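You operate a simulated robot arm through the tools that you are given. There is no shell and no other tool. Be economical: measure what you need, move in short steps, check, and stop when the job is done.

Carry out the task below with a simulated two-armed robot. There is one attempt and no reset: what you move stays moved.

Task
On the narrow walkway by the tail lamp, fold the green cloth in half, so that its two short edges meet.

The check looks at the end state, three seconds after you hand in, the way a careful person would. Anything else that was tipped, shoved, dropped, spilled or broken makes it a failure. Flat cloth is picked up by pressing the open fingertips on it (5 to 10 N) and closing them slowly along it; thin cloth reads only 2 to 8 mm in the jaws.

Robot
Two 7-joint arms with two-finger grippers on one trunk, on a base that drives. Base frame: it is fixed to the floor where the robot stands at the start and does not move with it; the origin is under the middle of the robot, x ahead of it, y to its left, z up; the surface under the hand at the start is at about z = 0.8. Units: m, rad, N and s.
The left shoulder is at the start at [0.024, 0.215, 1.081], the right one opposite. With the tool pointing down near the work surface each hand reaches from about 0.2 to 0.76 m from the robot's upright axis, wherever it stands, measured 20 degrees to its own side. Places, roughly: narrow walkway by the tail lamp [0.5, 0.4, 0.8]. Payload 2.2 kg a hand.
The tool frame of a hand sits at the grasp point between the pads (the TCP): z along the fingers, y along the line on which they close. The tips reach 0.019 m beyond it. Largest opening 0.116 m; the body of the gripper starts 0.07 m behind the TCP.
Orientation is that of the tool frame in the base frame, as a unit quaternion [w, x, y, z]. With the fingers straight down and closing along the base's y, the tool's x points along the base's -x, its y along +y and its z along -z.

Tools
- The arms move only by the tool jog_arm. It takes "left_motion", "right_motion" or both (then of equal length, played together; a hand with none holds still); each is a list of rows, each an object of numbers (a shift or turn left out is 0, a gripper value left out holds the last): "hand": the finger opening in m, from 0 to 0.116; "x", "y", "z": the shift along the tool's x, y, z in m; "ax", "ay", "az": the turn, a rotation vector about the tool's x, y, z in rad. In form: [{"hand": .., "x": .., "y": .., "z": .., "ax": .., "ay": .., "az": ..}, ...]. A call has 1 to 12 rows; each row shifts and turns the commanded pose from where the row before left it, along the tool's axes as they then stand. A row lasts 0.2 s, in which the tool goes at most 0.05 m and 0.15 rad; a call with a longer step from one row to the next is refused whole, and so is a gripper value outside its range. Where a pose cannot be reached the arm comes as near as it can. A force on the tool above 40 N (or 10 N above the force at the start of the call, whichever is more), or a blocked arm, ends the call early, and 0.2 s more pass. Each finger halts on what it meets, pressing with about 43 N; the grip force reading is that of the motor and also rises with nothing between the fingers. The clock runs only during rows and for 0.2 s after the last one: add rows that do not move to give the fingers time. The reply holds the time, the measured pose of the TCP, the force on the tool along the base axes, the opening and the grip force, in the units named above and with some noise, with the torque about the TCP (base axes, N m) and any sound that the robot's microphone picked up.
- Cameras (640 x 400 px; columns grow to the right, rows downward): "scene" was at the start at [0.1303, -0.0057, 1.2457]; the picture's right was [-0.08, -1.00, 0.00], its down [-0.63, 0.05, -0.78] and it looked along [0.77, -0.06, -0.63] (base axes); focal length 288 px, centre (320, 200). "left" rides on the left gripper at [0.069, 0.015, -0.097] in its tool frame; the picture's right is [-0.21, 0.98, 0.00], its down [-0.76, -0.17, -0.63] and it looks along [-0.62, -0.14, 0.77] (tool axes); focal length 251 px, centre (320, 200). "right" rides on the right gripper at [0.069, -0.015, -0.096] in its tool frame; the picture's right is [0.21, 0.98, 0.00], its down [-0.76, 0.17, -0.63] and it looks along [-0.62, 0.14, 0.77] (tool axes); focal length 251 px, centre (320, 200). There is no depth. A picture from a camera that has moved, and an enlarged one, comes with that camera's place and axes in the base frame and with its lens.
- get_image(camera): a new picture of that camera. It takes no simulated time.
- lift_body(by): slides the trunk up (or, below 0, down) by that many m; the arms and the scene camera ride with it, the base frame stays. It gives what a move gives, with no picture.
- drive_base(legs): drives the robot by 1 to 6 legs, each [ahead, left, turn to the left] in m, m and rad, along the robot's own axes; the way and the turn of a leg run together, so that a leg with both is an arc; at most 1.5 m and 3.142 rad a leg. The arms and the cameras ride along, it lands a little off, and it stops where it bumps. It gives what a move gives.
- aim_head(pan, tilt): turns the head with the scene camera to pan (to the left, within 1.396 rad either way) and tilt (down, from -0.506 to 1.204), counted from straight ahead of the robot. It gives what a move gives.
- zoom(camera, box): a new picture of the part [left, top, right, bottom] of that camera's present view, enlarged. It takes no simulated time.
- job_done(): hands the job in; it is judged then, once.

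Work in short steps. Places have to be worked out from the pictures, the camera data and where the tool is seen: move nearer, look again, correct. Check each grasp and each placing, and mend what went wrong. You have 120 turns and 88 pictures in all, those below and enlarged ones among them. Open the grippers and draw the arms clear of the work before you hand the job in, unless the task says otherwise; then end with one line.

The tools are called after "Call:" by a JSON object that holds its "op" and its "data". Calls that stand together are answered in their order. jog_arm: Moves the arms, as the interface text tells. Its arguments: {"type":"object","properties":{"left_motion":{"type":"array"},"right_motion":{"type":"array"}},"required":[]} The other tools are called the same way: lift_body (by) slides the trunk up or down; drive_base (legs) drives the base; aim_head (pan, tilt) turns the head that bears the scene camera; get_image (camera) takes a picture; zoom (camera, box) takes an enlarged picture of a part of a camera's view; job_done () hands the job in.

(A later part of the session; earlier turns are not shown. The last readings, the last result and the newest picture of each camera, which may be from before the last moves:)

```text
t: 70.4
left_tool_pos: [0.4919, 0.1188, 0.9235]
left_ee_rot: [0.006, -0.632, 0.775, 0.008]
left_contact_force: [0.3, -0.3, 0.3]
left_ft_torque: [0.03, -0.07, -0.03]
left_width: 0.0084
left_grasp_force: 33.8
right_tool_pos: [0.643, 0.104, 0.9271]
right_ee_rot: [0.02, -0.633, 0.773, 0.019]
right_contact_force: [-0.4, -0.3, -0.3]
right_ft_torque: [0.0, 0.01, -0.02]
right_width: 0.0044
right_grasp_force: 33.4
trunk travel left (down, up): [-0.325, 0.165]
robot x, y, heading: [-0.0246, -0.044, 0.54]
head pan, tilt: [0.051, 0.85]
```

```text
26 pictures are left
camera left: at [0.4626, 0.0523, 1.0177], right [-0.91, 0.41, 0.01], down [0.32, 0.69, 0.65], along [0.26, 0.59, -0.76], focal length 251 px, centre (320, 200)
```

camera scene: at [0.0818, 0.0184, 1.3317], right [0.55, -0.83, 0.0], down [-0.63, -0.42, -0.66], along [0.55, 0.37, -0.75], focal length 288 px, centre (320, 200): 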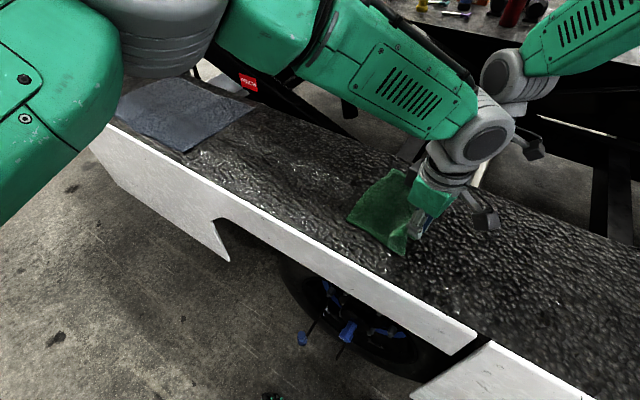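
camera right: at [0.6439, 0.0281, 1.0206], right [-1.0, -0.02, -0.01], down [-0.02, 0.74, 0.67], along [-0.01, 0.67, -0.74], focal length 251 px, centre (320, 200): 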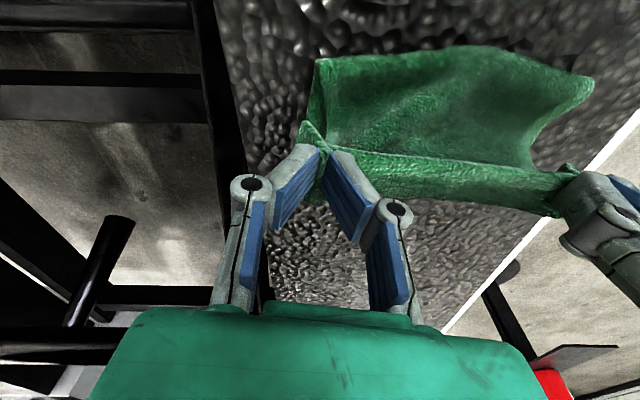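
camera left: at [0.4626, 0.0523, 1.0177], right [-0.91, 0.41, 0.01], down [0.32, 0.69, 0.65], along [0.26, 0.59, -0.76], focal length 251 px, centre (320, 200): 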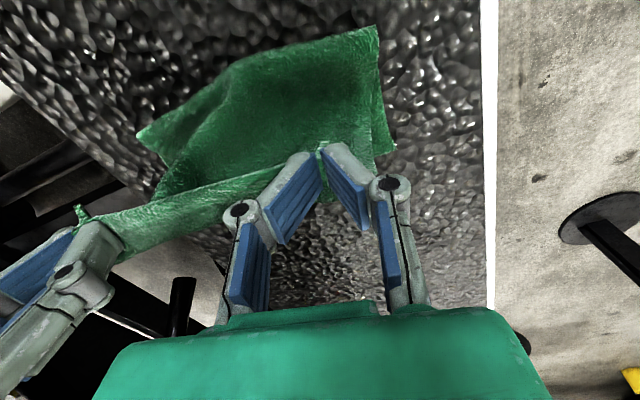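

Everything is aligned in x. Next is the descending part of the arc, to y≈0.165 and z≈0.87.

Call:
{"op": "jog_arm", "data": {"right_motion": [{"x": -0.013, "y": 0.0027, "z": 0.013}, {"x": -0.013, "y": 0.0027, "z": 0.015}, {"x": -0.013, "y": 0.0027, "z": 0.016}, {"x": -0.013, "y": 0.0027, "z": 0.016}, {}, {}, {}], "left_motion": [{"x": -0.0126, "y": 0.0032, "z": 0.012}, {"x": -0.0126, "y": 0.0032, "z": 0.0135}, {"x": -0.0126, "y": 0.0032, "z": 0.0145}, {"x": -0.0126, "y": 0.0032, "z": 0.0145}, {}, {}, {}]}}

Call:
{"op": "get_image", "data": {"camera": "right"}}

Call:
{"op": "get_image", "data": {"camera": "left"}}

```text
t: 72.0
left_tool_pos: [0.4882, 0.1719, 0.8685]
left_ee_rot: [0.007, -0.632, 0.775, 0.008]
left_contact_force: [2.4, -0.4, 0.5]
left_ft_torque: [-0.02, -0.11, -0.01]
left_width: 0.0084
left_grasp_force: 33.4
right_tool_pos: [0.6432, 0.1594, 0.869]
right_ee_rot: [0.02, -0.633, 0.773, 0.019]
right_contact_force: [-3.8, 0.8, -0.2]
right_ft_torque: [-0.04, 0.06, 0.01]
right_width: 0.0047
right_grasp_force: 32.8
trunk travel left (down, up): [-0.325, 0.165]
robot x, y, heading: [-0.0219, -0.0454, 0.536]
head pan, tilt: [0.051, 0.85]
```

```text
25 pictures are left
camera right: at [0.6439, 0.0835, 0.9631], right [-1.0, -0.02, -0.01], down [-0.02, 0.74, 0.67], along [-0.01, 0.67, -0.74], focal length 251 px, centre (320, 200)
```

right: 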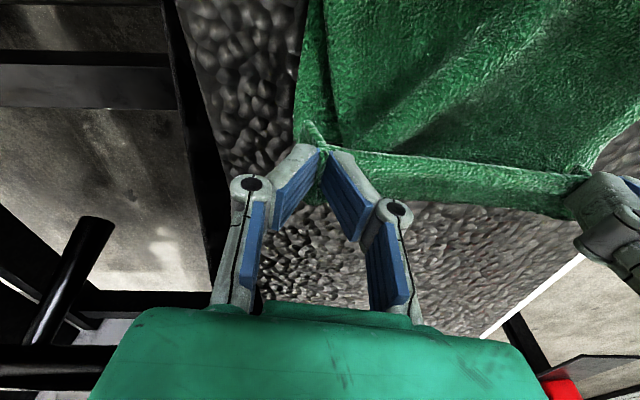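

```text
24 pictures are left
camera left: at [0.4589, 0.1063, 0.9632], right [-0.91, 0.41, 0.01], down [0.31, 0.69, 0.65], along [0.26, 0.59, -0.76], focal length 251 px, centre (320, 200)
```

left: 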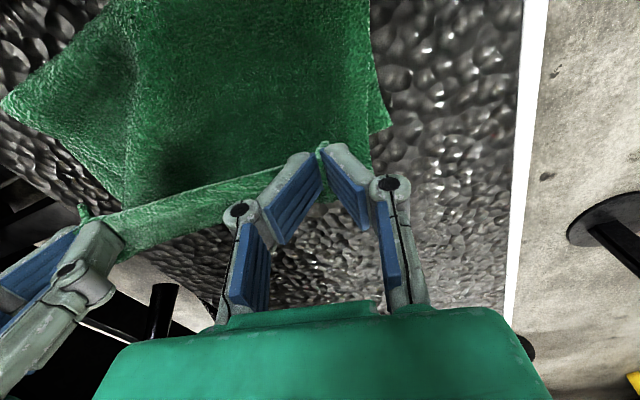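

The free edge hangs slack because the fold sits at y≈0.07 instead of ≈0.035. I'll peel back once more, lower and further to −y, so the bottom layer lies flat up to the proper fold line.

Call:
{"op": "jog_arm", "data": {"right_motion": [{"x": 0.0282, "y": -0.0056, "z": -0.012}, {"x": 0.0282, "y": -0.0056, "z": -0.012}, {"x": 0.0282, "y": -0.0056, "z": -0.01}, {"x": 0.0282, "y": -0.0056}, {"x": 0.0282, "y": -0.0056}, {"x": 0.0282, "y": -0.0056, "z": 0.012}, {"x": 0.0282, "y": -0.0056, "z": 0.015}, {"x": 0.0282, "y": -0.0056, "z": 0.015}, {}, {}], "left_motion": [{"x": 0.0282, "y": -0.0054, "z": -0.012}, {"x": 0.0282, "y": -0.0054, "z": -0.012}, {"x": 0.0282, "y": -0.0054, "z": -0.01}, {"x": 0.0282, "y": -0.0054}, {"x": 0.0282, "y": -0.0054}, {"x": 0.0282, "y": -0.0054, "z": 0.013}, {"x": 0.0282, "y": -0.0054, "z": 0.016}, {"x": 0.0282, "y": -0.0054, "z": 0.017}, {}, {}]}}

Call:
{"op": "get_image", "data": {"camera": "scene"}}

```text
t: 74.2
left_tool_pos: [0.4817, 0.0375, 0.8834]
left_ee_rot: [0.006, -0.632, 0.775, 0.008]
left_contact_force: [-0.4, -0.6, 0.1]
left_ft_torque: [-0.02, 0.0, 0.02]
left_width: 0.0
left_grasp_force: 27.9
left hand out of reach, approached as far as the arm can: row 5, 6, 7, 8
right_tool_pos: [0.6403, -0.0677, 0.8495]
right_ee_rot: [0.022, -0.634, 0.773, 0.018]
right_contact_force: [0.0, -0.2, 1.0]
right_ft_torque: [0.02, -0.03, 0.01]
right_width: 0.0044
right_grasp_force: 32.8
trunk travel left (down, up): [-0.325, 0.165]
robot x, y, heading: [-0.0244, -0.0508, 0.532]
head pan, tilt: [0.051, 0.85]
```

```text
23 pictures are left
camera scene: at [0.0826, 0.018, 1.3317], right [0.55, -0.83, 0.0], down [-0.63, -0.42, -0.66], along [0.55, 0.37, -0.75], focal length 288 px, centre (320, 200)
```

scene: 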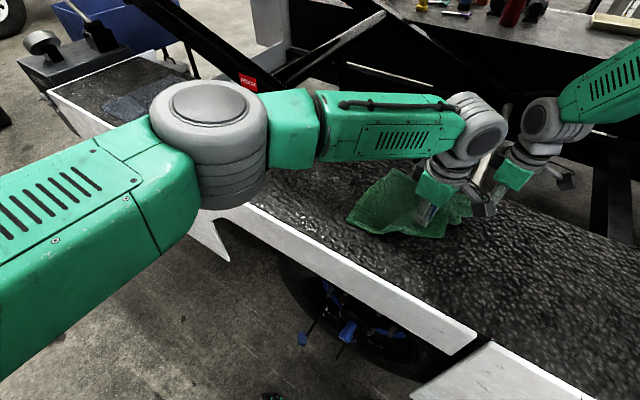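

The left hand ran out of reach and lost its corner; the right still holds. I'll lay the right corner down flat at y≈−0.10 and raise the left clear, then re-grip with a better stance.

Call:
{"op": "jog_arm", "data": {"right_motion": [{"x": 0.011, "y": -0.004, "z": 0.004}, {"x": 0.011, "y": -0.004, "z": 0.007}, {"x": 0.011, "y": -0.004, "z": 0.008}, {}, {"hand": 0.012}, {"hand": 0.025}, {"z": -0.01}, {"z": -0.03}, {"z": -0.03}, {}], "left_motion": [{"x": -0.02, "z": -0.02}, {"x": -0.02, "z": -0.02}, {"x": -0.02, "z": -0.02}, {"x": -0.02}, {"x": -0.02}, {}, {}, {}, {}, {}]}}

Call:
{"op": "get_image", "data": {"camera": "right"}}

Call:
{"op": "get_image", "data": {"camera": "scene"}}

```text
t: 76.4
left_tool_pos: [0.5052, 0.1342, 0.944]
left_ee_rot: [0.006, -0.632, 0.775, 0.009]
left_contact_force: [-0.1, 0.6, 0.4]
left_ft_torque: [-0.01, 0.02, 0.0]
left_width: 0.0001
left_grasp_force: 28.6
right_tool_pos: [0.6483, -0.1041, 0.8977]
right_ee_rot: [0.02, -0.633, 0.773, 0.018]
right_contact_force: [-0.1, 0.3, -0.6]
right_ft_torque: [-0.02, -0.02, -0.04]
right_width: 0.025
right_grasp_force: 0.0
trunk travel left (down, up): [-0.325, 0.165]
robot x, y, heading: [-0.0244, -0.0455, 0.538]
head pan, tilt: [0.051, 0.85]
```

```text
22 pictures are left
camera right: at [0.649, -0.1812, 0.9913], right [-1.0, -0.02, -0.01], down [-0.02, 0.74, 0.67], along [-0.01, 0.67, -0.74], focal length 251 px, centre (320, 200)
```

right: 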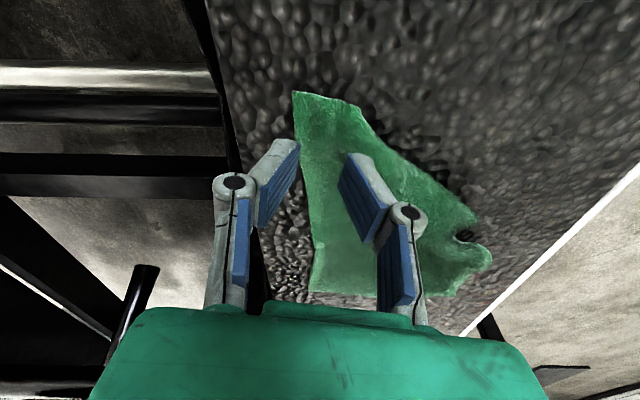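

```text
21 pictures are left
camera scene: at [0.0833, 0.0179, 1.3315], right [0.55, -0.83, 0.0], down [-0.63, -0.42, -0.66], along [0.54, 0.37, -0.75], focal length 288 px, centre (320, 200)
```

scene: 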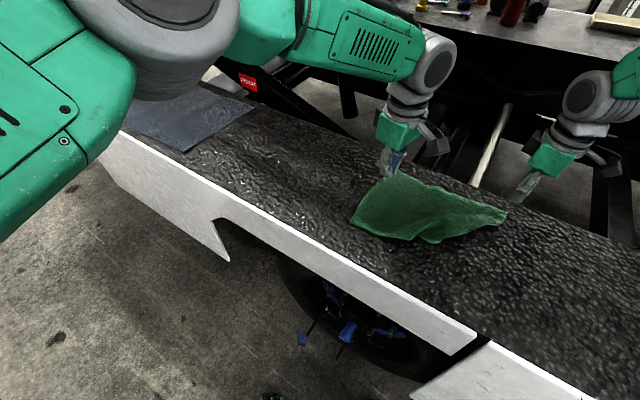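

The far corner is laid out; the near corner is crumpled around y≈0. I'll zoom to locate it.

Call:
{"op": "zoom", "data": {"camera": "scene", "box": [330, 150, 530, 260]}}

```text
3.20 times, centred on (430, 205) of scene
camera zoom: at [0.0833, 0.0179, 1.3315], right [0.55, -0.83, 0.0], down [-0.63, -0.42, -0.66], along [0.54, 0.37, -0.75], focal length 923 px, centre (-32, 184)
```

zoom: 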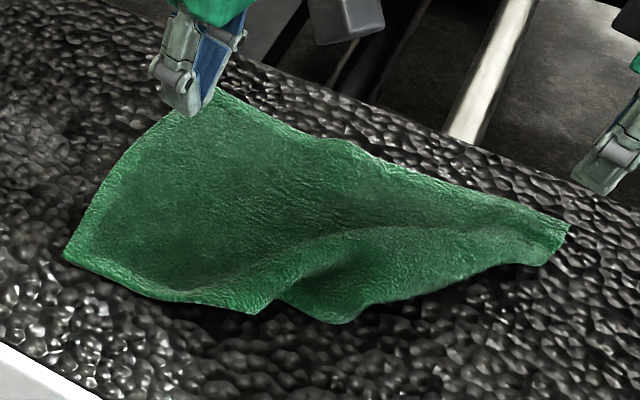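

The near free corner is at about (0.50, 0.0). I'll drive the base −y by 0.20 so that the left hand can work there comfortably.

Call:
{"op": "drive_base", "data": {"legs": [[-0.105, -0.175, 0]]}}

Call:
{"op": "jog_arm", "data": {"left_motion": [{"hand": 0.03}, {}, {}, {}, {}, {}, {}, {}, {}]}}

```text
t: 78.0
left_tool_pos: [0.5037, -0.0681, 0.9465]
left_ee_rot: [0.006, -0.633, 0.774, 0.007]
left_contact_force: [0.4, 0.2, -0.1]
left_ft_torque: [0.03, 0.0, 0.02]
left_width: 0.0
left_grasp_force: 28.6
right_tool_pos: [0.6485, -0.3073, 0.8978]
right_ee_rot: [0.02, -0.635, 0.772, 0.019]
right_contact_force: [0.8, 0.2, 0.0]
right_ft_torque: [0.02, 0.03, 0.01]
right_width: 0.0249
right_grasp_force: 0.1
trunk travel left (down, up): [-0.325, 0.165]
robot x, y, heading: [-0.0229, -0.2493, 0.539]
head pan, tilt: [0.051, 0.85]
```

```text
t: 80.0
left_tool_pos: [0.5032, -0.0733, 0.9488]
left_ee_rot: [0.009, -0.633, 0.774, 0.009]
left_contact_force: [-0.2, -0.2, -0.4]
left_ft_torque: [0.02, -0.02, -0.02]
left_width: 0.03
left_grasp_force: 0.0
right_tool_pos: [0.6467, -0.3115, 0.899]
right_ee_rot: [0.023, -0.635, 0.772, 0.019]
right_contact_force: [0.0, 0.4, -0.2]
right_ft_torque: [0.01, 0.0, -0.01]
right_width: 0.0252
right_grasp_force: 0.1
trunk travel left (down, up): [-0.325, 0.165]
robot x, y, heading: [-0.0227, -0.2499, 0.538]
head pan, tilt: [0.051, 0.85]
```

I'll bring the left hand above the crumpled corner, with a bit of yaw to align with its edge, and look.

Call:
{"op": "jog_arm", "data": {"left_motion": [{"x": -0.014, "y": -0.0017, "z": 0.016}, {"x": -0.014, "y": -0.0017, "z": 0.016}, {"x": -0.014, "y": -0.0017, "z": 0.016}, {"x": -0.013, "y": -0.0017, "z": 0.016}, {"az": 0.1}, {"az": 0.1}, {"az": 0.1}, {}, {}]}}

Call:
{"op": "get_image", "data": {"camera": "left"}}

```text
t: 82.0
left_tool_pos: [0.5205, -0.0154, 0.8862]
left_ee_rot: [0.008, -0.51, 0.86, 0.008]
left_contact_force: [1.0, -0.1, 0.7]
left_ft_torque: [0.04, -0.03, 0.01]
left_width: 0.03
left_grasp_force: 0.1
right_tool_pos: [0.646, -0.3092, 0.8996]
right_ee_rot: [0.022, -0.635, 0.772, 0.018]
right_contact_force: [1.0, -0.6, 0.4]
right_ft_torque: [0.0, -0.01, 0.04]
right_width: 0.0251
right_grasp_force: 0.0
trunk travel left (down, up): [-0.325, 0.165]
robot x, y, heading: [-0.0249, -0.25, 0.541]
head pan, tilt: [0.051, 0.85]
```

```text
19 pictures are left
camera left: at [0.4735, -0.0707, 0.98], right [-0.75, 0.66, 0.01], down [0.51, 0.57, 0.65], along [0.42, 0.5, -0.76], focal length 251 px, centre (320, 200)
```

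left: 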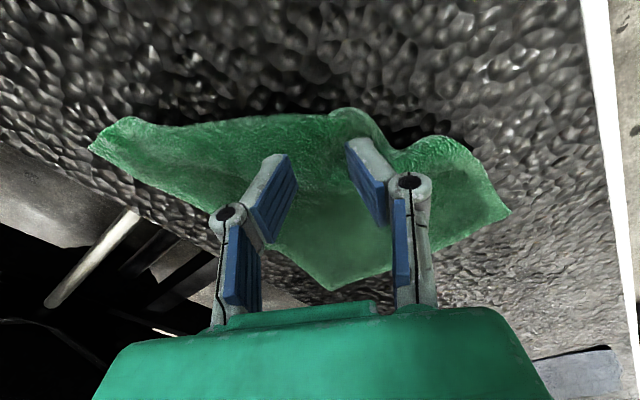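

The corner is right under the fingers. I'll descend onto it gently.

Call:
{"op": "jog_arm", "data": {"left_motion": [{"z": 0.017, "x": -0.002, "y": -0.003}, {"z": 0.017}, {"z": 0.016}, {"z": 0.007}, {"z": 0.004}, {}, {}]}}

```text
t: 83.6
left_tool_pos: [0.5251, -0.0135, 0.8248]
left_ee_rot: [0.009, -0.511, 0.86, 0.009]
left_contact_force: [-0.8, 1.9, 7.8]
left_ft_torque: [0.03, 0.01, 0.04]
left_width: 0.0317
left_grasp_force: 0.1
right_tool_pos: [0.6452, -0.3107, 0.9001]
right_ee_rot: [0.023, -0.634, 0.773, 0.02]
right_contact_force: [0.6, 0.0, 0.1]
right_ft_torque: [0.01, 0.01, 0.0]
right_width: 0.025
right_grasp_force: 0.1
trunk travel left (down, up): [-0.325, 0.165]
robot x, y, heading: [-0.0244, -0.2513, 0.542]
head pan, tilt: [0.051, 0.85]
```

The press force is 7.8 N, so I close slowly.

Call:
{"op": "jog_arm", "data": {"left_motion": [{"hand": 0.026}, {"hand": 0.022}, {"hand": 0.018}, {"hand": 0.014}, {"hand": 0.01}, {"hand": 0.006}, {"hand": 0.002}, {"hand": 0.0}, {}, {}]}}

Call:
{"op": "get_image", "data": {"camera": "left"}}

```text
t: 85.8
left_tool_pos: [0.5238, -0.0139, 0.8262]
left_ee_rot: [0.009, -0.51, 0.86, 0.01]
left_contact_force: [6.3, -2.4, 18.3]
left_ft_torque: [0.04, 0.08, -0.02]
left_width: 0.0049
left_grasp_force: 33.5
right_tool_pos: [0.6459, -0.3096, 0.9012]
right_ee_rot: [0.023, -0.634, 0.773, 0.019]
right_contact_force: [-0.6, 0.2, 0.0]
right_ft_torque: [0.0, 0.02, -0.02]
right_width: 0.0247
right_grasp_force: 0.0
trunk travel left (down, up): [-0.325, 0.165]
robot x, y, heading: [-0.0233, -0.2506, 0.54]
head pan, tilt: [0.051, 0.85]
```

```text
18 pictures are left
camera left: at [0.4779, -0.0695, 0.9201], right [-0.76, 0.66, 0.01], down [0.5, 0.57, 0.65], along [0.42, 0.5, -0.76], focal length 251 px, centre (320, 200)
```

left: 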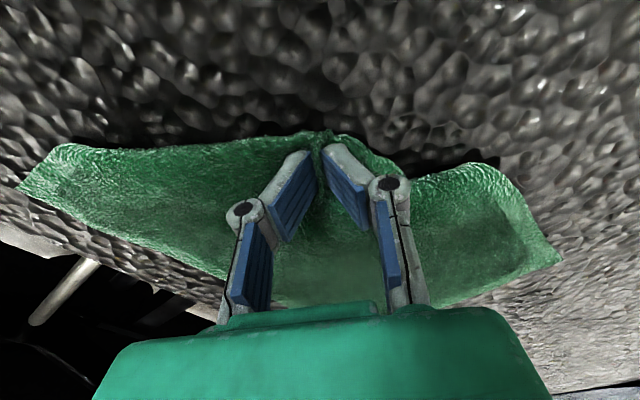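

The grip is right at the edge (4.9 mm). I'll lift it 3 cm and draw it to where that corner belongs, at about (0.468, −0.10).

Call:
{"op": "jog_arm", "data": {"left_motion": [{"z": -0.01}, {"z": -0.012}, {"z": -0.01}, {"x": 0.0205, "y": 0.0016}, {"x": 0.0205, "y": 0.0016}, {"x": 0.0205, "y": 0.0016}, {"x": 0.0205, "y": 0.0016}, {"x": 0.0205, "y": 0.0016}, {"az": -0.1}, {"az": -0.1}, {"az": -0.1}, {}]}}

Call:
{"op": "get_image", "data": {"camera": "scene"}}

```text
t: 88.4
left_tool_pos: [0.4666, -0.1024, 0.8541]
left_ee_rot: [0.01, -0.634, 0.773, 0.008]
left_contact_force: [-0.7, -0.2, 0.2]
left_ft_torque: [0.02, 0.01, -0.09]
left_width: 0.0049
left_grasp_force: 33.4
right_tool_pos: [0.6453, -0.3088, 0.8999]
right_ee_rot: [0.023, -0.635, 0.772, 0.02]
right_contact_force: [-0.6, 0.2, -0.6]
right_ft_torque: [-0.02, -0.04, 0.01]
right_width: 0.0249
right_grasp_force: 0.2
trunk travel left (down, up): [-0.325, 0.165]
robot x, y, heading: [-0.0241, -0.2498, 0.544]
head pan, tilt: [0.051, 0.85]
```

```text
17 pictures are left
camera scene: at [0.083, -0.1863, 1.3317], right [0.56, -0.83, 0.0], down [-0.63, -0.42, -0.66], along [0.54, 0.37, -0.75], focal length 288 px, centre (320, 200)
```

scene: 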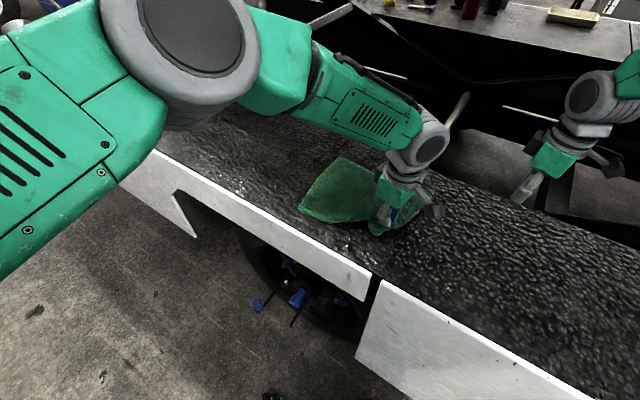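

The near side is spread out again with the left still gripping. I'll bring the right hand over the far corner and look.

Call:
{"op": "jog_arm", "data": {"right_motion": [{"hand": 0.03, "x": -0.0305, "y": 0.0062, "z": 0.004}, {"x": -0.0305, "y": 0.0062, "z": 0.004}, {"x": -0.0305, "y": 0.0062, "z": 0.004}, {"x": -0.0305, "y": 0.0062, "z": 0.004}, {"x": -0.0305, "y": 0.0062, "z": 0.004}, {"x": -0.0305, "y": 0.0062, "z": 0.004}, {}, {}]}}

Call:
{"op": "get_image", "data": {"camera": "right"}}

```text
t: 90.2
left_tool_pos: [0.4667, -0.1019, 0.8547]
left_ee_rot: [0.009, -0.633, 0.774, 0.009]
left_contact_force: [0.5, 0.6, 0.4]
left_ft_torque: [0.02, 0.03, -0.06]
left_width: 0.0048
left_grasp_force: 34.0
right_tool_pos: [0.6457, -0.1231, 0.8866]
right_ee_rot: [0.022, -0.635, 0.772, 0.019]
right_contact_force: [0.5, -0.1, -0.2]
right_ft_torque: [0.0, -0.02, -0.02]
right_width: 0.0298
right_grasp_force: 0.1
trunk travel left (down, up): [-0.325, 0.165]
robot x, y, heading: [-0.0256, -0.254, 0.537]
head pan, tilt: [0.051, 0.85]
```

```text
16 pictures are left
camera right: at [0.6464, -0.199, 0.9814], right [-1.0, -0.02, -0.01], down [-0.02, 0.74, 0.68], along [-0.01, 0.68, -0.74], focal length 251 px, centre (320, 200)
```

right: 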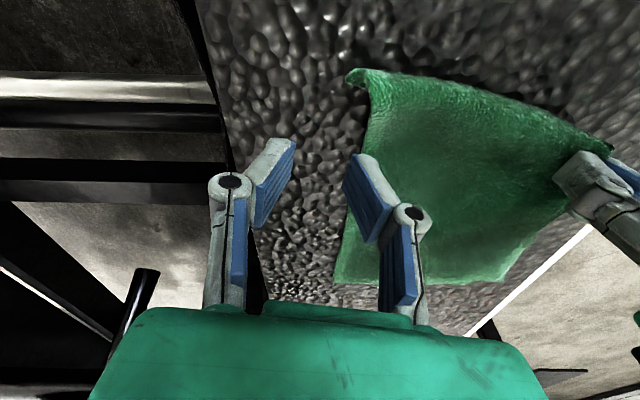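

The cloth was shifted as a whole to about x 0.40–0.63, y −0.15–0.11, which is fine. The right corner is at (0.626, −0.149); I'll place the right fingers at (0.602, −0.134) and lower them.

Call:
{"op": "jog_arm", "data": {"right_motion": [{"x": 0.0065, "y": 0.0137}, {"x": 0.0065, "y": 0.0137}, {"x": 0.0065, "y": 0.0137}, {"z": 0.016, "x": 0.001}, {"z": 0.016, "x": 0.001}, {"z": 0.016}, {"z": 0.008}, {}, {}]}}

Call:
{"op": "get_image", "data": {"camera": "right"}}

```text
t: 92.2
left_tool_pos: [0.4676, -0.1021, 0.8547]
left_ee_rot: [0.01, -0.634, 0.773, 0.008]
left_contact_force: [-0.1, -1.1, -0.2]
left_ft_torque: [0.02, 0.04, -0.09]
left_width: 0.0051
left_grasp_force: 32.7
right_tool_pos: [0.6003, -0.1312, 0.8298]
right_ee_rot: [0.023, -0.635, 0.772, 0.018]
right_contact_force: [-0.8, 0.3, 0.3]
right_ft_torque: [0.01, 0.0, -0.04]
right_width: 0.03
right_grasp_force: 0.0
trunk travel left (down, up): [-0.325, 0.165]
robot x, y, heading: [-0.0263, -0.2556, 0.539]
head pan, tilt: [0.051, 0.85]
```

```text
15 pictures are left
camera right: at [0.6009, -0.2077, 0.9236], right [-1.0, -0.02, -0.01], down [-0.02, 0.74, 0.68], along [0.0, 0.68, -0.74], focal length 251 px, centre (320, 200)
```

right: 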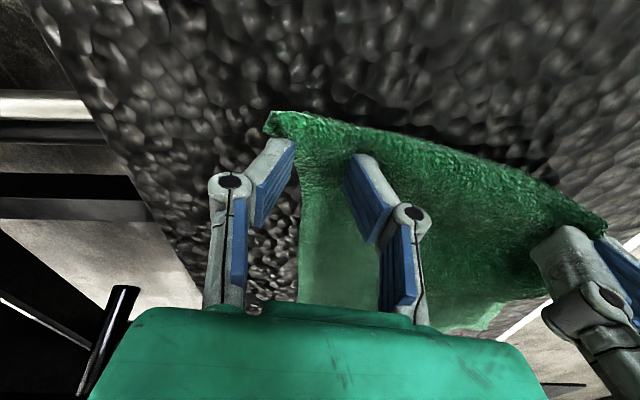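

The fingers are a little far in and slightly off the long edge. I'll shift (−0.008, −0.011), press, and close slowly.

Call:
{"op": "jog_arm", "data": {"right_motion": [{"x": 0.0125, "y": 0.006}, {}, {"z": 0.005}, {"z": 0.004}, {}, {}]}}

```text
t: 93.6
left_tool_pos: [0.4657, -0.1028, 0.8542]
left_ee_rot: [0.009, -0.633, 0.774, 0.008]
left_contact_force: [1.6, -0.8, -0.7]
left_ft_torque: [0.01, -0.03, -0.05]
left_width: 0.0048
left_grasp_force: 33.9
right_tool_pos: [0.5938, -0.1433, 0.8194]
right_ee_rot: [0.023, -0.634, 0.773, 0.019]
right_contact_force: [3.9, 1.2, 17.8]
right_ft_torque: [-0.01, -0.14, 0.08]
right_width: 0.023
right_grasp_force: 14.2
trunk travel left (down, up): [-0.325, 0.165]
robot x, y, heading: [-0.021, -0.2516, 0.538]
head pan, tilt: [0.051, 0.85]
```

17.8 N is a bit much, so I back off 2 mm and then close slowly.

Call:
{"op": "jog_arm", "data": {"right_motion": [{"z": -0.002}, {}, {"hand": 0.022}, {"hand": 0.018}, {"hand": 0.014}, {"hand": 0.01}, {"hand": 0.006}, {"hand": 0.002}, {"hand": 0.0}, {}, {}]}}

Call:
{"op": "get_image", "data": {"camera": "right"}}

```text
t: 96.0
left_tool_pos: [0.4656, -0.1024, 0.855]
left_ee_rot: [0.009, -0.633, 0.774, 0.008]
left_contact_force: [2.9, 0.1, -1.4]
left_ft_torque: [-0.01, -0.01, -0.05]
left_width: 0.0051
left_grasp_force: 33.9
right_tool_pos: [0.5934, -0.1432, 0.8229]
right_ee_rot: [0.023, -0.634, 0.773, 0.019]
right_contact_force: [-2.3, 1.2, 10.9]
right_ft_torque: [-0.01, 0.09, 0.07]
right_width: 0.0099
right_grasp_force: 35.1
trunk travel left (down, up): [-0.325, 0.165]
robot x, y, heading: [-0.0205, -0.2488, 0.541]
head pan, tilt: [0.051, 0.85]
```

```text
14 pictures are left
camera right: at [0.593, -0.2188, 0.9159], right [-1.0, -0.02, -0.01], down [-0.02, 0.74, 0.68], along [0.0, 0.68, -0.74], focal length 251 px, centre (320, 200)
```

right: 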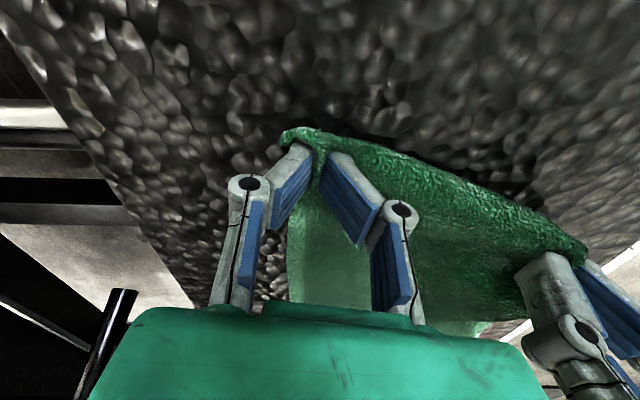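

Both corners are now gripped firmly right at the edge. I'll raise them together, bring both to y≈−0.04 (above the fold line), and spread the hands to the edge's true width.

Call:
{"op": "jog_arm", "data": {"right_motion": [{"x": -0.008, "y": 0.0, "z": -0.0117}, {"x": -0.014, "y": 0.0023, "z": -0.0117}, {"x": -0.018, "y": 0.0023, "z": -0.0117}, {"x": -0.02, "y": 0.0023, "z": -0.0117}, {"x": -0.021, "y": 0.0023, "z": -0.0117}, {"x": -0.021, "y": 0.0023, "z": -0.0117}, {}, {}], "left_motion": [{"x": -0.004, "y": 0.004, "z": -0.0075}, {"x": -0.009, "y": 0.006, "z": -0.0075}, {"x": -0.011, "y": 0.006, "z": -0.0075}, {"x": -0.011, "y": 0.006, "z": -0.0075}, {"x": -0.012, "y": 0.006, "z": -0.0075}, {"x": -0.012, "y": 0.006, "z": -0.0075}, {}, {}]}}

Call:
{"op": "lift_body", "data": {"by": 0.04}}

Call:
{"op": "get_image", "data": {"camera": "left"}}

```text
t: 97.8
left_tool_pos: [0.4469, -0.0331, 0.9017]
left_ee_rot: [0.009, -0.638, 0.77, 0.004]
left_contact_force: [22.2, 0.5, -0.9]
left_ft_torque: [0.06, -0.5, 0.18]
left_width: 0.0057
left_grasp_force: 34.1
right_tool_pos: [0.5995, -0.0441, 0.8969]
right_ee_rot: [0.021, -0.634, 0.773, 0.02]
right_contact_force: [-22.4, -2.5, 0.5]
right_ft_torque: [-0.04, 0.57, 0.37]
right_width: 0.0066
right_grasp_force: 34.6
trunk travel left (down, up): [-0.325, 0.165]
robot x, y, heading: [-0.0269, -0.2505, 0.54]
head pan, tilt: [0.051, 0.85]
```

```text
t: 98.6
left_tool_pos: [0.4481, -0.033, 0.9421]
left_ee_rot: [0.01, -0.638, 0.77, 0.004]
left_contact_force: [22.6, 1.7, -1.9]
left_ft_torque: [0.03, -0.48, 0.2]
left_width: 0.0055
left_grasp_force: 34.1
right_tool_pos: [0.6005, -0.0434, 0.9377]
right_ee_rot: [0.022, -0.634, 0.772, 0.018]
right_contact_force: [-21.7, -1.7, 1.2]
right_ft_torque: [-0.03, 0.55, 0.36]
right_width: 0.0062
right_grasp_force: 34.1
trunk travel left (down, up): [-0.365, 0.125]
robot x, y, heading: [-0.0223, -0.2518, 0.539]
head pan, tilt: [0.051, 0.85]
```

```text
13 pictures are left
camera left: at [0.4195, -0.0993, 1.0377], right [-0.92, 0.39, 0.0], down [0.3, 0.7, 0.65], along [0.26, 0.59, -0.76], focal length 251 px, centre (320, 200)
```

left: 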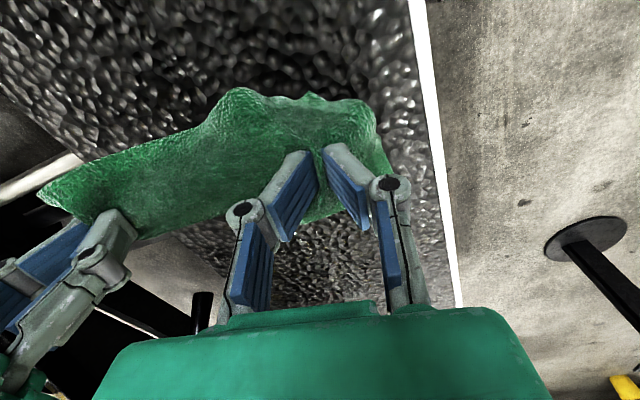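

The tension between the hands is too high at 22 N. I'll bring them 2 cm closer, then carry +y by 0.09 with the base and look.

Call:
{"op": "jog_arm", "data": {"right_motion": [{"y": 0.004}, {"y": 0.004}, {"y": 0.002}, {}], "left_motion": [{"y": -0.004}, {"y": -0.004}, {"y": -0.002}, {}]}}

Call:
{"op": "drive_base", "data": {"legs": [[0.046, 0.077, 0]]}}

Call:
{"op": "jog_arm", "data": {"right_motion": [{}, {}, {}, {}, {}, {}, {}, {}]}}

Call:
{"op": "get_image", "data": {"camera": "right"}}

```text
t: 99.6
left_tool_pos: [0.4556, -0.0369, 0.9418]
left_ee_rot: [0.008, -0.636, 0.771, 0.007]
left_contact_force: [4.1, 0.3, 0.1]
left_ft_torque: [0.01, -0.05, 0.0]
left_width: 0.0046
left_grasp_force: 33.2
right_tool_pos: [0.5902, -0.0415, 0.9368]
right_ee_rot: [0.023, -0.634, 0.772, 0.019]
right_contact_force: [-3.3, -0.4, 0.6]
right_ft_torque: [0.03, 0.09, 0.03]
right_width: 0.0054
right_grasp_force: 33.6
trunk travel left (down, up): [-0.365, 0.125]
robot x, y, heading: [-0.0245, -0.2477, 0.536]
head pan, tilt: [0.051, 0.85]
```

```text
t: 100.8
left_tool_pos: [0.4737, 0.0287, 0.9416]
left_ee_rot: [0.01, -0.639, 0.769, 0.017]
left_contact_force: [3.8, -1.5, -2.5]
left_ft_torque: [0.15, 0.03, 0.0]
left_width: 0.0048
left_grasp_force: 33.0
right_tool_pos: [0.6098, 0.0178, 0.9337]
right_ee_rot: [0.024, -0.632, 0.774, 0.032]
right_contact_force: [-2.6, -2.5, 0.7]
right_ft_torque: [0.18, 0.19, 0.09]
right_width: 0.0055
right_grasp_force: 34.1
trunk travel left (down, up): [-0.365, 0.125]
robot x, y, heading: [-0.0216, -0.1624, 0.538]
head pan, tilt: [0.051, 0.85]
```

```text
t: 102.5
left_tool_pos: [0.471, 0.028, 0.9404]
left_ee_rot: [0.01, -0.641, 0.768, 0.015]
left_contact_force: [3.8, -0.9, -0.9]
left_ft_torque: [0.14, 0.0, 0.02]
left_width: 0.0048
left_grasp_force: 33.5
right_tool_pos: [0.6061, 0.0139, 0.9349]
right_ee_rot: [0.024, -0.631, 0.775, 0.03]
right_contact_force: [-3.2, -0.9, 0.5]
right_ft_torque: [0.13, 0.11, 0.06]
right_width: 0.0053
right_grasp_force: 33.6
trunk travel left (down, up): [-0.365, 0.125]
robot x, y, heading: [-0.0139, -0.1681, 0.546]
head pan, tilt: [0.051, 0.85]
```

```text
12 pictures are left
camera right: at [0.6072, -0.064, 1.028], right [-1.0, -0.01, 0.0], down [-0.01, 0.72, 0.69], along [-0.01, 0.69, -0.72], focal length 251 px, centre (320, 200)
```

right: 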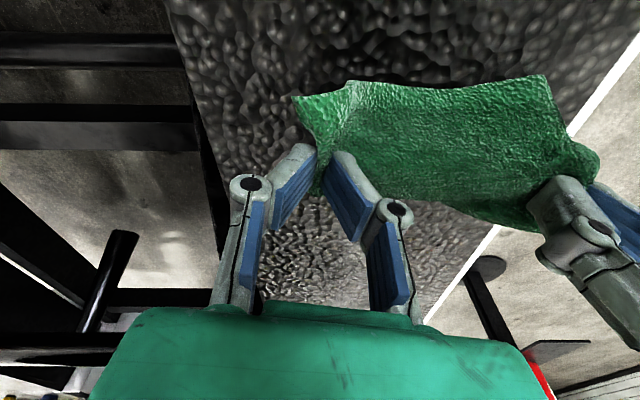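

I'll check with the head camera where the bottom short edge and the fold lie now.

Call:
{"op": "aim_head", "data": {"pan": 0.15, "tilt": 0.85}}

Call:
{"op": "zoom", "data": {"camera": "scene", "box": [270, 120, 510, 270]}}

```text
t: 103.2
left_tool_pos: [0.4658, 0.0488, 0.9503]
left_ee_rot: [0.012, -0.645, 0.764, 0.001]
left_contact_force: [2.5, -0.3, -0.1]
left_ft_torque: [-0.01, 0.04, -0.02]
left_width: 0.005
left_grasp_force: 32.8
right_tool_pos: [0.5978, 0.0303, 0.9375]
right_ee_rot: [0.024, -0.631, 0.775, 0.022]
right_contact_force: [-1.7, -0.1, 0.3]
right_ft_torque: [0.04, 0.04, 0.04]
right_width: 0.005
right_grasp_force: 32.9
trunk travel left (down, up): [-0.365, 0.125]
robot x, y, heading: [-0.0181, -0.1711, 0.539]
head pan, tilt: [0.15, 0.85]
```

```text
2.67 times, centred on (390, 195) of scene
camera zoom: at [0.0791, -0.0894, 1.3715], right [0.64, -0.77, 0.0], down [-0.58, -0.48, -0.66], along [0.51, 0.42, -0.76], focal length 769 px, centre (133, 213)
```

zoom: 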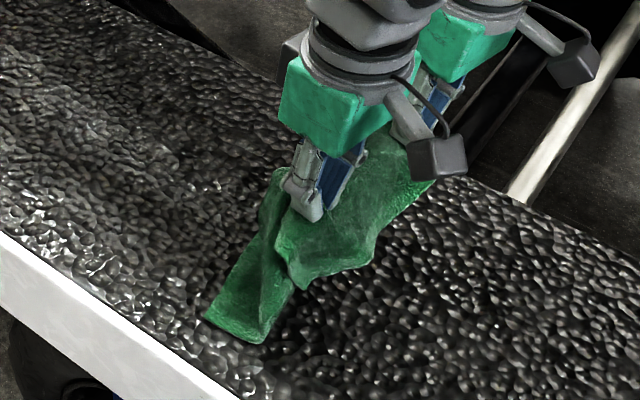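

I now see that the pinches sit about 4–5 cm in from the edge, so the free length to the fold is only ~0.10 and my arc lifted the bottom layer. I'll go back −y and lower so that the bottom lies flat to the fold line at y≈−0.05.

Call:
{"op": "drive_base", "data": {"legs": [[-0.046, -0.077, 0]]}}

Call:
{"op": "lift_body", "data": {"by": -0.065}}

Call:
{"op": "jog_arm", "data": {"right_motion": [{"x": 0.018, "y": -0.0035}, {"x": 0.018, "y": -0.0035}, {"x": 0.018, "y": -0.0035}, {"x": 0.016, "y": -0.0035}, {}, {}], "left_motion": [{"x": 0.018, "y": -0.0035}, {"x": 0.018, "y": -0.0035}, {"x": 0.018, "y": -0.0035}, {"x": 0.018, "y": -0.0035}, {}, {}]}}

Call:
{"op": "zoom", "data": {"camera": "scene", "box": [240, 120, 480, 270]}}

```text
t: 104.3
left_tool_pos: [0.4508, -0.0305, 0.9479]
left_ee_rot: [0.011, -0.638, 0.77, -0.002]
left_contact_force: [1.8, 0.7, 0.7]
left_ft_torque: [-0.07, 0.01, -0.03]
left_width: 0.0049
left_grasp_force: 33.4
right_tool_pos: [0.5836, -0.039, 0.9417]
right_ee_rot: [0.023, -0.634, 0.773, 0.013]
right_contact_force: [-3.2, 1.3, 0.0]
right_ft_torque: [-0.08, 0.02, 0.0]
right_width: 0.0053
right_grasp_force: 34.1
trunk travel left (down, up): [-0.365, 0.125]
robot x, y, heading: [-0.0236, -0.2567, 0.54]
head pan, tilt: [0.15, 0.85]
```

```text
t: 105.4
left_tool_pos: [0.442, -0.0225, 0.8846]
left_ee_rot: [0.012, -0.639, 0.769, -0.005]
left_contact_force: [2.2, 1.3, 0.4]
left_ft_torque: [-0.06, -0.09, -0.03]
left_width: 0.0049
left_grasp_force: 33.7
right_tool_pos: [0.5752, -0.0304, 0.881]
right_ee_rot: [0.026, -0.635, 0.772, 0.008]
right_contact_force: [-2.9, 1.5, -0.1]
right_ft_torque: [-0.09, 0.02, 0.04]
right_width: 0.0055
right_grasp_force: 33.4
trunk travel left (down, up): [-0.3, 0.19]
robot x, y, heading: [-0.026, -0.2537, 0.537]
head pan, tilt: [0.15, 0.85]
```

```text
t: 106.8
left_tool_pos: [0.4526, -0.1119, 0.8818]
left_ee_rot: [0.014, -0.638, 0.77, 0.003]
left_contact_force: [3.2, -0.3, -0.2]
left_ft_torque: [0.09, -0.01, 0.03]
left_width: 0.0048
left_grasp_force: 33.3
right_tool_pos: [0.5854, -0.1171, 0.8735]
right_ee_rot: [0.026, -0.634, 0.773, 0.016]
right_contact_force: [-2.7, 0.0, 0.3]
right_ft_torque: [-0.02, 0.12, 0.08]
right_width: 0.0052
right_grasp_force: 33.1
trunk travel left (down, up): [-0.3, 0.19]
robot x, y, heading: [-0.0211, -0.2562, 0.54]
head pan, tilt: [0.15, 0.85]
```

```text
2.67 times, centred on (360, 195) of scene
camera zoom: at [0.0842, -0.1887, 1.3067], right [0.64, -0.77, -0.01], down [-0.59, -0.47, -0.66], along [0.5, 0.42, -0.75], focal length 769 px, centre (213, 213)
```

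zoom: 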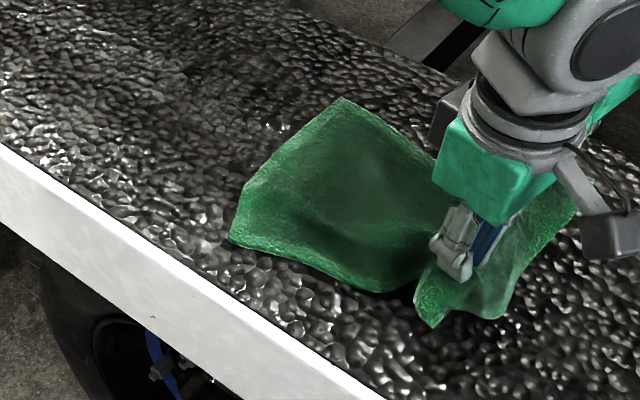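

Both hands hold, with a wide margin hanging outside the grips. The cleanest way: lay the cloth out flat again and re-grip right at the edge. I'll draw it back 5 cm, lower, and release.

Call:
{"op": "drive_base", "data": {"legs": [[-0.027, -0.045, 0]]}}

Call:
{"op": "jog_arm", "data": {"left_motion": [{}, {}, {}, {}, {}]}}

Call:
{"op": "lift_body", "data": {"by": -0.045}}

Call:
{"op": "jog_arm", "data": {"right_motion": [{}, {}, {"hand": 0.012}, {"hand": 0.025}, {"hand": 0.03}, {"z": -0.01}, {"z": -0.02}, {}], "left_motion": [{"z": 0.006}, {}, {"hand": 0.012}, {"hand": 0.025}, {"hand": 0.03}, {"z": -0.01}, {"z": -0.02}, {}]}}

Call:
{"op": "lift_body", "data": {"by": 0.06}}

Call:
{"op": "get_image", "data": {"camera": "right"}}

```text
t: 107.7
left_tool_pos: [0.4397, -0.1428, 0.8881]
left_ee_rot: [0.014, -0.639, 0.769, -0.008]
left_contact_force: [1.4, 1.5, 0.9]
left_ft_torque: [-0.08, 0.01, 0.0]
left_width: 0.0049
left_grasp_force: 33.3
right_tool_pos: [0.5713, -0.1496, 0.8816]
right_ee_rot: [0.028, -0.635, 0.772, 0.005]
right_contact_force: [-2.0, 0.1, 0.3]
right_ft_torque: [-0.07, 0.07, 0.01]
right_width: 0.0051
right_grasp_force: 34.1
trunk travel left (down, up): [-0.3, 0.19]
robot x, y, heading: [-0.0256, -0.3016, 0.541]
head pan, tilt: [0.15, 0.85]
```

```text
t: 108.9
left_tool_pos: [0.4401, -0.1464, 0.8883]
left_ee_rot: [0.015, -0.639, 0.769, -0.009]
left_contact_force: [1.2, -0.9, 0.0]
left_ft_torque: [0.08, -0.02, -0.01]
left_width: 0.0047
left_grasp_force: 33.5
right_tool_pos: [0.5716, -0.1517, 0.8813]
right_ee_rot: [0.027, -0.635, 0.772, 0.006]
right_contact_force: [-2.5, -0.7, 0.3]
right_ft_torque: [0.01, 0.03, 0.08]
right_width: 0.0051
right_grasp_force: 33.0
trunk travel left (down, up): [-0.3, 0.19]
robot x, y, heading: [-0.0221, -0.3036, 0.543]
head pan, tilt: [0.15, 0.85]
```

```text
t: 109.8
left_tool_pos: [0.4435, -0.1529, 0.843]
left_ee_rot: [0.016, -0.639, 0.769, -0.004]
left_contact_force: [3.2, -0.6, 0.5]
left_ft_torque: [0.05, 0.01, 0.0]
left_width: 0.0048
left_grasp_force: 33.5
right_tool_pos: [0.5754, -0.1587, 0.8366]
right_ee_rot: [0.029, -0.635, 0.772, 0.009]
right_contact_force: [-1.6, -0.8, 0.2]
right_ft_torque: [0.02, 0.08, 0.01]
right_width: 0.0055
right_grasp_force: 33.5
trunk travel left (down, up): [-0.255, 0.235]
robot x, y, heading: [-0.0243, -0.3018, 0.54]
head pan, tilt: [0.15, 0.85]
```

```text
t: 111.6
left_tool_pos: [0.4496, -0.1517, 0.863]
left_ee_rot: [0.008, -0.647, 0.762, -0.004]
left_contact_force: [0.1, -1.2, -0.3]
left_ft_torque: [0.1, 0.01, 0.0]
left_width: 0.0302
left_grasp_force: 0.1
right_tool_pos: [0.5816, -0.1699, 0.8637]
right_ee_rot: [0.029, -0.633, 0.773, 0.015]
right_contact_force: [-0.5, -0.9, 0.7]
right_ft_torque: [0.08, 0.04, -0.02]
right_width: 0.0301
right_grasp_force: 0.1
trunk travel left (down, up): [-0.255, 0.235]
robot x, y, heading: [-0.0236, -0.3091, 0.535]
head pan, tilt: [0.15, 0.85]
```

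```text
t: 112.6
left_tool_pos: [0.4451, -0.1484, 0.9266]
left_ee_rot: [0.014, -0.645, 0.764, -0.006]
left_contact_force: [-0.8, -1.6, -0.2]
left_ft_torque: [0.02, -0.03, -0.02]
left_width: 0.03
left_grasp_force: 0.1
right_tool_pos: [0.5768, -0.1624, 0.9243]
right_ee_rot: [0.028, -0.634, 0.773, 0.011]
right_contact_force: [0.3, -0.6, 0.5]
right_ft_torque: [0.06, 0.06, 0.01]
right_width: 0.0299
right_grasp_force: 0.0
trunk travel left (down, up): [-0.315, 0.175]
robot x, y, heading: [-0.0196, -0.3022, 0.538]
head pan, tilt: [0.15, 0.85]
```

```text
9 pictures are left
camera right: at [0.5751, -0.24, 1.0185], right [-1.0, -0.02, -0.03], down [-0.03, 0.74, 0.67], along [0.01, 0.67, -0.74], focal length 251 px, centre (320, 200)
```

right: 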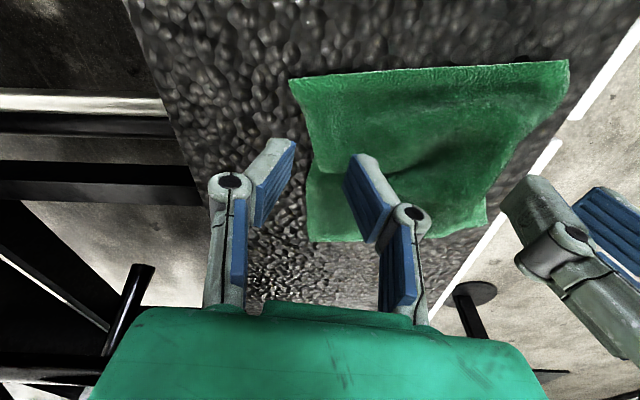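

The cloth is laid out nicely, with its free edge from (0.606, −0.176) to (0.396, −0.196). I'll yaw both hands 0.3 rad to line up with that edge, move them right over its corners, and lower.

Call:
{"op": "jog_arm", "data": {"right_motion": [{"az": -0.1}, {"az": -0.1}, {"az": -0.1}, {"x": 0.005, "y": -0.002, "z": 0.012}, {"x": 0.004, "z": 0.012}, {"z": 0.014}, {"z": 0.014}, {"z": 0.014}, {}, {}, {}, {}], "left_motion": [{"az": -0.1}, {"az": -0.1}, {"az": -0.1}, {"x": 0.012, "y": 0.009, "z": 0.012}, {"x": 0.012, "y": 0.009, "z": 0.012}, {"x": 0.0116, "y": 0.0076, "z": 0.014}, {"z": 0.014}, {"z": 0.014}, {}, {}, {}, {}]}}

Call:
{"op": "get_image", "data": {"camera": "right"}}

Call:
{"op": "get_image", "data": {"camera": "left"}}

```text
t: 115.2
left_tool_pos: [0.4207, -0.1885, 0.8605]
left_ee_rot: [-0.015, 0.745, -0.666, 0.008]
left_contact_force: [-0.3, -0.5, 0.5]
left_ft_torque: [0.03, -0.01, 0.01]
left_width: 0.0299
left_grasp_force: 0.1
right_tool_pos: [0.5796, -0.1629, 0.8622]
right_ee_rot: [-0.029, 0.743, -0.669, -0.004]
right_contact_force: [-0.1, -0.4, 0.6]
right_ft_torque: [0.02, 0.05, -0.02]
right_width: 0.0303
right_grasp_force: 0.0
trunk travel left (down, up): [-0.315, 0.175]
robot x, y, heading: [-0.0251, -0.3038, 0.538]
head pan, tilt: [0.15, 0.85]
```

```text
8 pictures are left
camera right: at [0.598, -0.2357, 0.9558], right [-0.95, -0.31, -0.05], down [-0.27, 0.7, 0.66], along [-0.17, 0.64, -0.75], focal length 251 px, centre (320, 200)
```

right: 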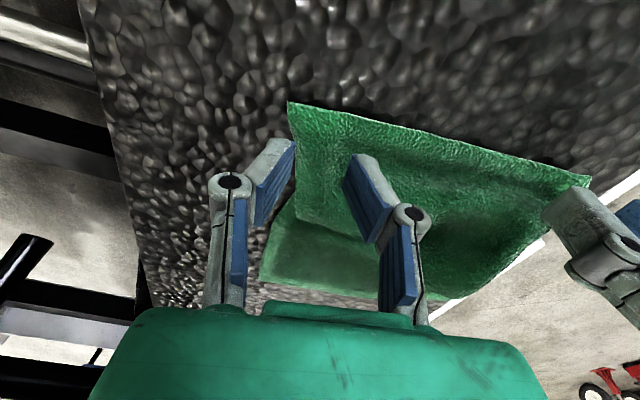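

```text
7 pictures are left
camera left: at [0.4106, -0.2601, 0.9544], right [-0.99, 0.1, -0.03], down [0.06, 0.76, 0.64], along [0.09, 0.64, -0.76], focal length 251 px, centre (320, 200)
```

left: 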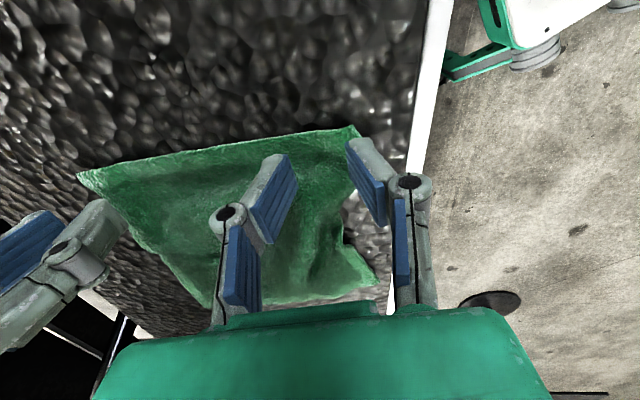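

The corner estimates agree: (0.400, −0.192) and (0.605, −0.174). After small corrections I lower both until they press lightly.

Call:
{"op": "jog_arm", "data": {"right_motion": [{"x": 0.006}, {"z": 0.014}, {"z": 0.014}, {"z": 0.009}, {}, {}, {}], "left_motion": [{"x": -0.0035, "y": -0.0064}, {"z": 0.014}, {"z": 0.014}, {"z": 0.008}, {}, {}, {}]}}

```text
t: 116.8
left_tool_pos: [0.4275, -0.1808, 0.8248]
left_ee_rot: [-0.014, 0.746, -0.666, 0.009]
left_contact_force: [-1.0, 2.4, 2.6]
left_ft_torque: [0.04, 0.08, -0.02]
left_width: 0.0301
left_grasp_force: 0.2
right_tool_pos: [0.5796, -0.1628, 0.8238]
right_ee_rot: [-0.029, 0.743, -0.668, -0.003]
right_contact_force: [-0.2, 3.3, 2.3]
right_ft_torque: [0.03, 0.1, -0.03]
right_width: 0.0305
right_grasp_force: 0.4
trunk travel left (down, up): [-0.315, 0.175]
robot x, y, heading: [-0.0296, -0.3028, 0.542]
head pan, tilt: [0.15, 0.85]
```

Both are touching at about 2.5 N. I'll nudge the right 6 mm toward the edge, press a little, then close both slowly.

Call:
{"op": "jog_arm", "data": {"right_motion": [{"z": -0.005}, {"x": 0.006}, {"z": 0.005}, {"z": 0.003}, {"hand": 0.026}, {"hand": 0.022}, {"hand": 0.018}, {"hand": 0.014}, {"hand": 0.01}, {"hand": 0.006}, {"hand": 0.002}, {"hand": 0.0}], "left_motion": [{}, {}, {"z": 0.001}, {"z": 0.002}, {"hand": 0.026}, {"hand": 0.022}, {"hand": 0.018}, {"hand": 0.014}, {"hand": 0.01}, {"hand": 0.006}, {"hand": 0.002}, {"hand": 0.0}]}}

Call:
{"op": "jog_arm", "data": {"right_motion": [{}, {}, {}], "left_motion": [{}, {}, {}]}}

Call:
{"op": "lift_body", "data": {"by": 0.03}}

Call:
{"op": "get_image", "data": {"camera": "right"}}

```text
t: 119.4
left_tool_pos: [0.4261, -0.1811, 0.8229]
left_ee_rot: [-0.014, 0.746, -0.666, 0.01]
left_contact_force: [1.0, -0.2, 1.5]
left_ft_torque: [0.0, 0.01, -0.02]
left_width: 0.0
left_grasp_force: 28.6
right_tool_pos: [0.579, -0.1698, 0.8209]
right_ee_rot: [-0.029, 0.743, -0.669, -0.001]
right_contact_force: [1.8, -0.9, 6.4]
right_ft_torque: [0.01, 0.02, 0.02]
right_width: 0.0072
right_grasp_force: 33.8
trunk travel left (down, up): [-0.315, 0.175]
robot x, y, heading: [-0.0249, -0.3019, 0.541]
head pan, tilt: [0.15, 0.85]
```

```text
t: 120.2
left_tool_pos: [0.4253, -0.1796, 0.8234]
left_ee_rot: [-0.014, 0.746, -0.665, 0.01]
left_contact_force: [-0.2, -0.6, 1.4]
left_ft_torque: [0.01, -0.02, 0.01]
left_width: 0.0
left_grasp_force: 28.5
right_tool_pos: [0.5793, -0.1702, 0.8218]
right_ee_rot: [-0.03, 0.743, -0.669, -0.001]
right_contact_force: [1.7, -1.0, 7.5]
right_ft_torque: [0.02, 0.0, 0.01]
right_width: 0.0071
right_grasp_force: 33.5
trunk travel left (down, up): [-0.315, 0.175]
robot x, y, heading: [-0.0231, -0.3039, 0.537]
head pan, tilt: [0.15, 0.85]
```

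```text
t: 120.9
left_tool_pos: [0.4262, -0.1797, 0.853]
left_ee_rot: [-0.014, 0.746, -0.666, 0.01]
left_contact_force: [0.2, 0.3, -0.8]
left_ft_torque: [0.03, 0.01, 0.0]
left_width: 0.0
left_grasp_force: 28.4
right_tool_pos: [0.5797, -0.1689, 0.8508]
right_ee_rot: [-0.028, 0.743, -0.669, -0.003]
right_contact_force: [-0.9, 0.5, -0.9]
right_ft_torque: [-0.02, 0.05, 0.01]
right_width: 0.0044
right_grasp_force: 32.9
trunk travel left (down, up): [-0.345, 0.145]
robot x, y, heading: [-0.0257, -0.2994, 0.539]
head pan, tilt: [0.15, 0.85]
```

```text
6 pictures are left
camera right: at [0.5984, -0.2408, 0.9448], right [-0.95, -0.32, -0.05], down [-0.27, 0.71, 0.66], along [-0.17, 0.63, -0.75], focal length 251 px, centre (320, 200)
```

right: 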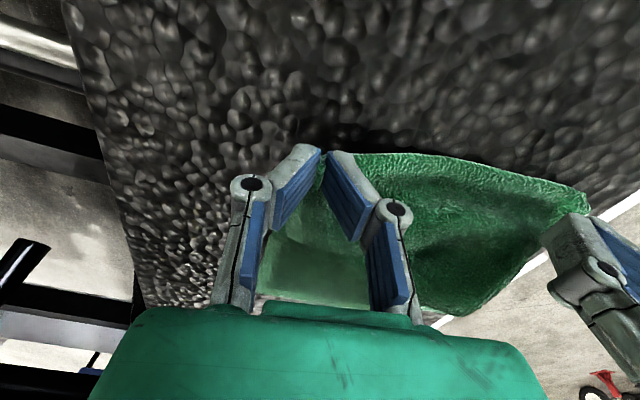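

The right hand now grips exactly at the edge. The left closed without catching because the press was too light; I'll open it and press again, more firmly.

Call:
{"op": "jog_arm", "data": {"left_motion": [{"hand": 0.032, "z": -0.005}, {"y": 0.002}, {"x": -0.003}, {"z": 0.012}, {"z": 0.012}, {"z": 0.01}, {"z": 0.005}, {}, {}]}}

```text
t: 122.9
left_tool_pos: [0.4253, -0.1775, 0.8186]
left_ee_rot: [-0.014, 0.748, -0.664, 0.01]
left_contact_force: [3.0, 0.7, 12.9]
left_ft_torque: [0.03, -0.05, 0.0]
left_width: 0.0295
left_grasp_force: 0.0
right_tool_pos: [0.5786, -0.1702, 0.8507]
right_ee_rot: [-0.029, 0.743, -0.669, -0.003]
right_contact_force: [-1.3, -1.0, -0.5]
right_ft_torque: [0.0, 0.06, 0.04]
right_width: 0.0043
right_grasp_force: 33.2
trunk travel left (down, up): [-0.345, 0.145]
robot x, y, heading: [-0.0235, -0.3008, 0.537]
head pan, tilt: [0.15, 0.85]
```

The press is 12.9 N. I close slowly, holding down.

Call:
{"op": "jog_arm", "data": {"left_motion": [{"hand": 0.027}, {"hand": 0.023}, {"hand": 0.019}, {"hand": 0.015}, {"hand": 0.011}, {"hand": 0.007}, {"hand": 0.003}, {"hand": 0.0}, {}, {}, {}]}}

```text
t: 124.4
left_tool_pos: [0.4254, -0.1774, 0.8208]
left_ee_rot: [-0.016, 0.747, -0.664, 0.012]
left_contact_force: [-2.4, 1.7, 14.8]
left_ft_torque: [0.02, 0.11, 0.04]
left_width: 0.0043
left_grasp_force: 32.8
right_tool_pos: [0.5781, -0.1702, 0.8513]
right_ee_rot: [-0.029, 0.744, -0.668, -0.002]
right_contact_force: [-2.3, -1.1, -0.8]
right_ft_torque: [-0.05, 0.1, 0.02]
right_width: 0.0046
right_grasp_force: 32.9
trunk travel left (down, up): [-0.345, 0.145]
robot x, y, heading: [-0.0228, -0.2998, 0.54]
head pan, tilt: [0.15, 0.85]
stopped in row 7 (left hand): the force on the tool passed its limit at 44 N (the readings are from after the stop); the commanded pose is now the measured one
```

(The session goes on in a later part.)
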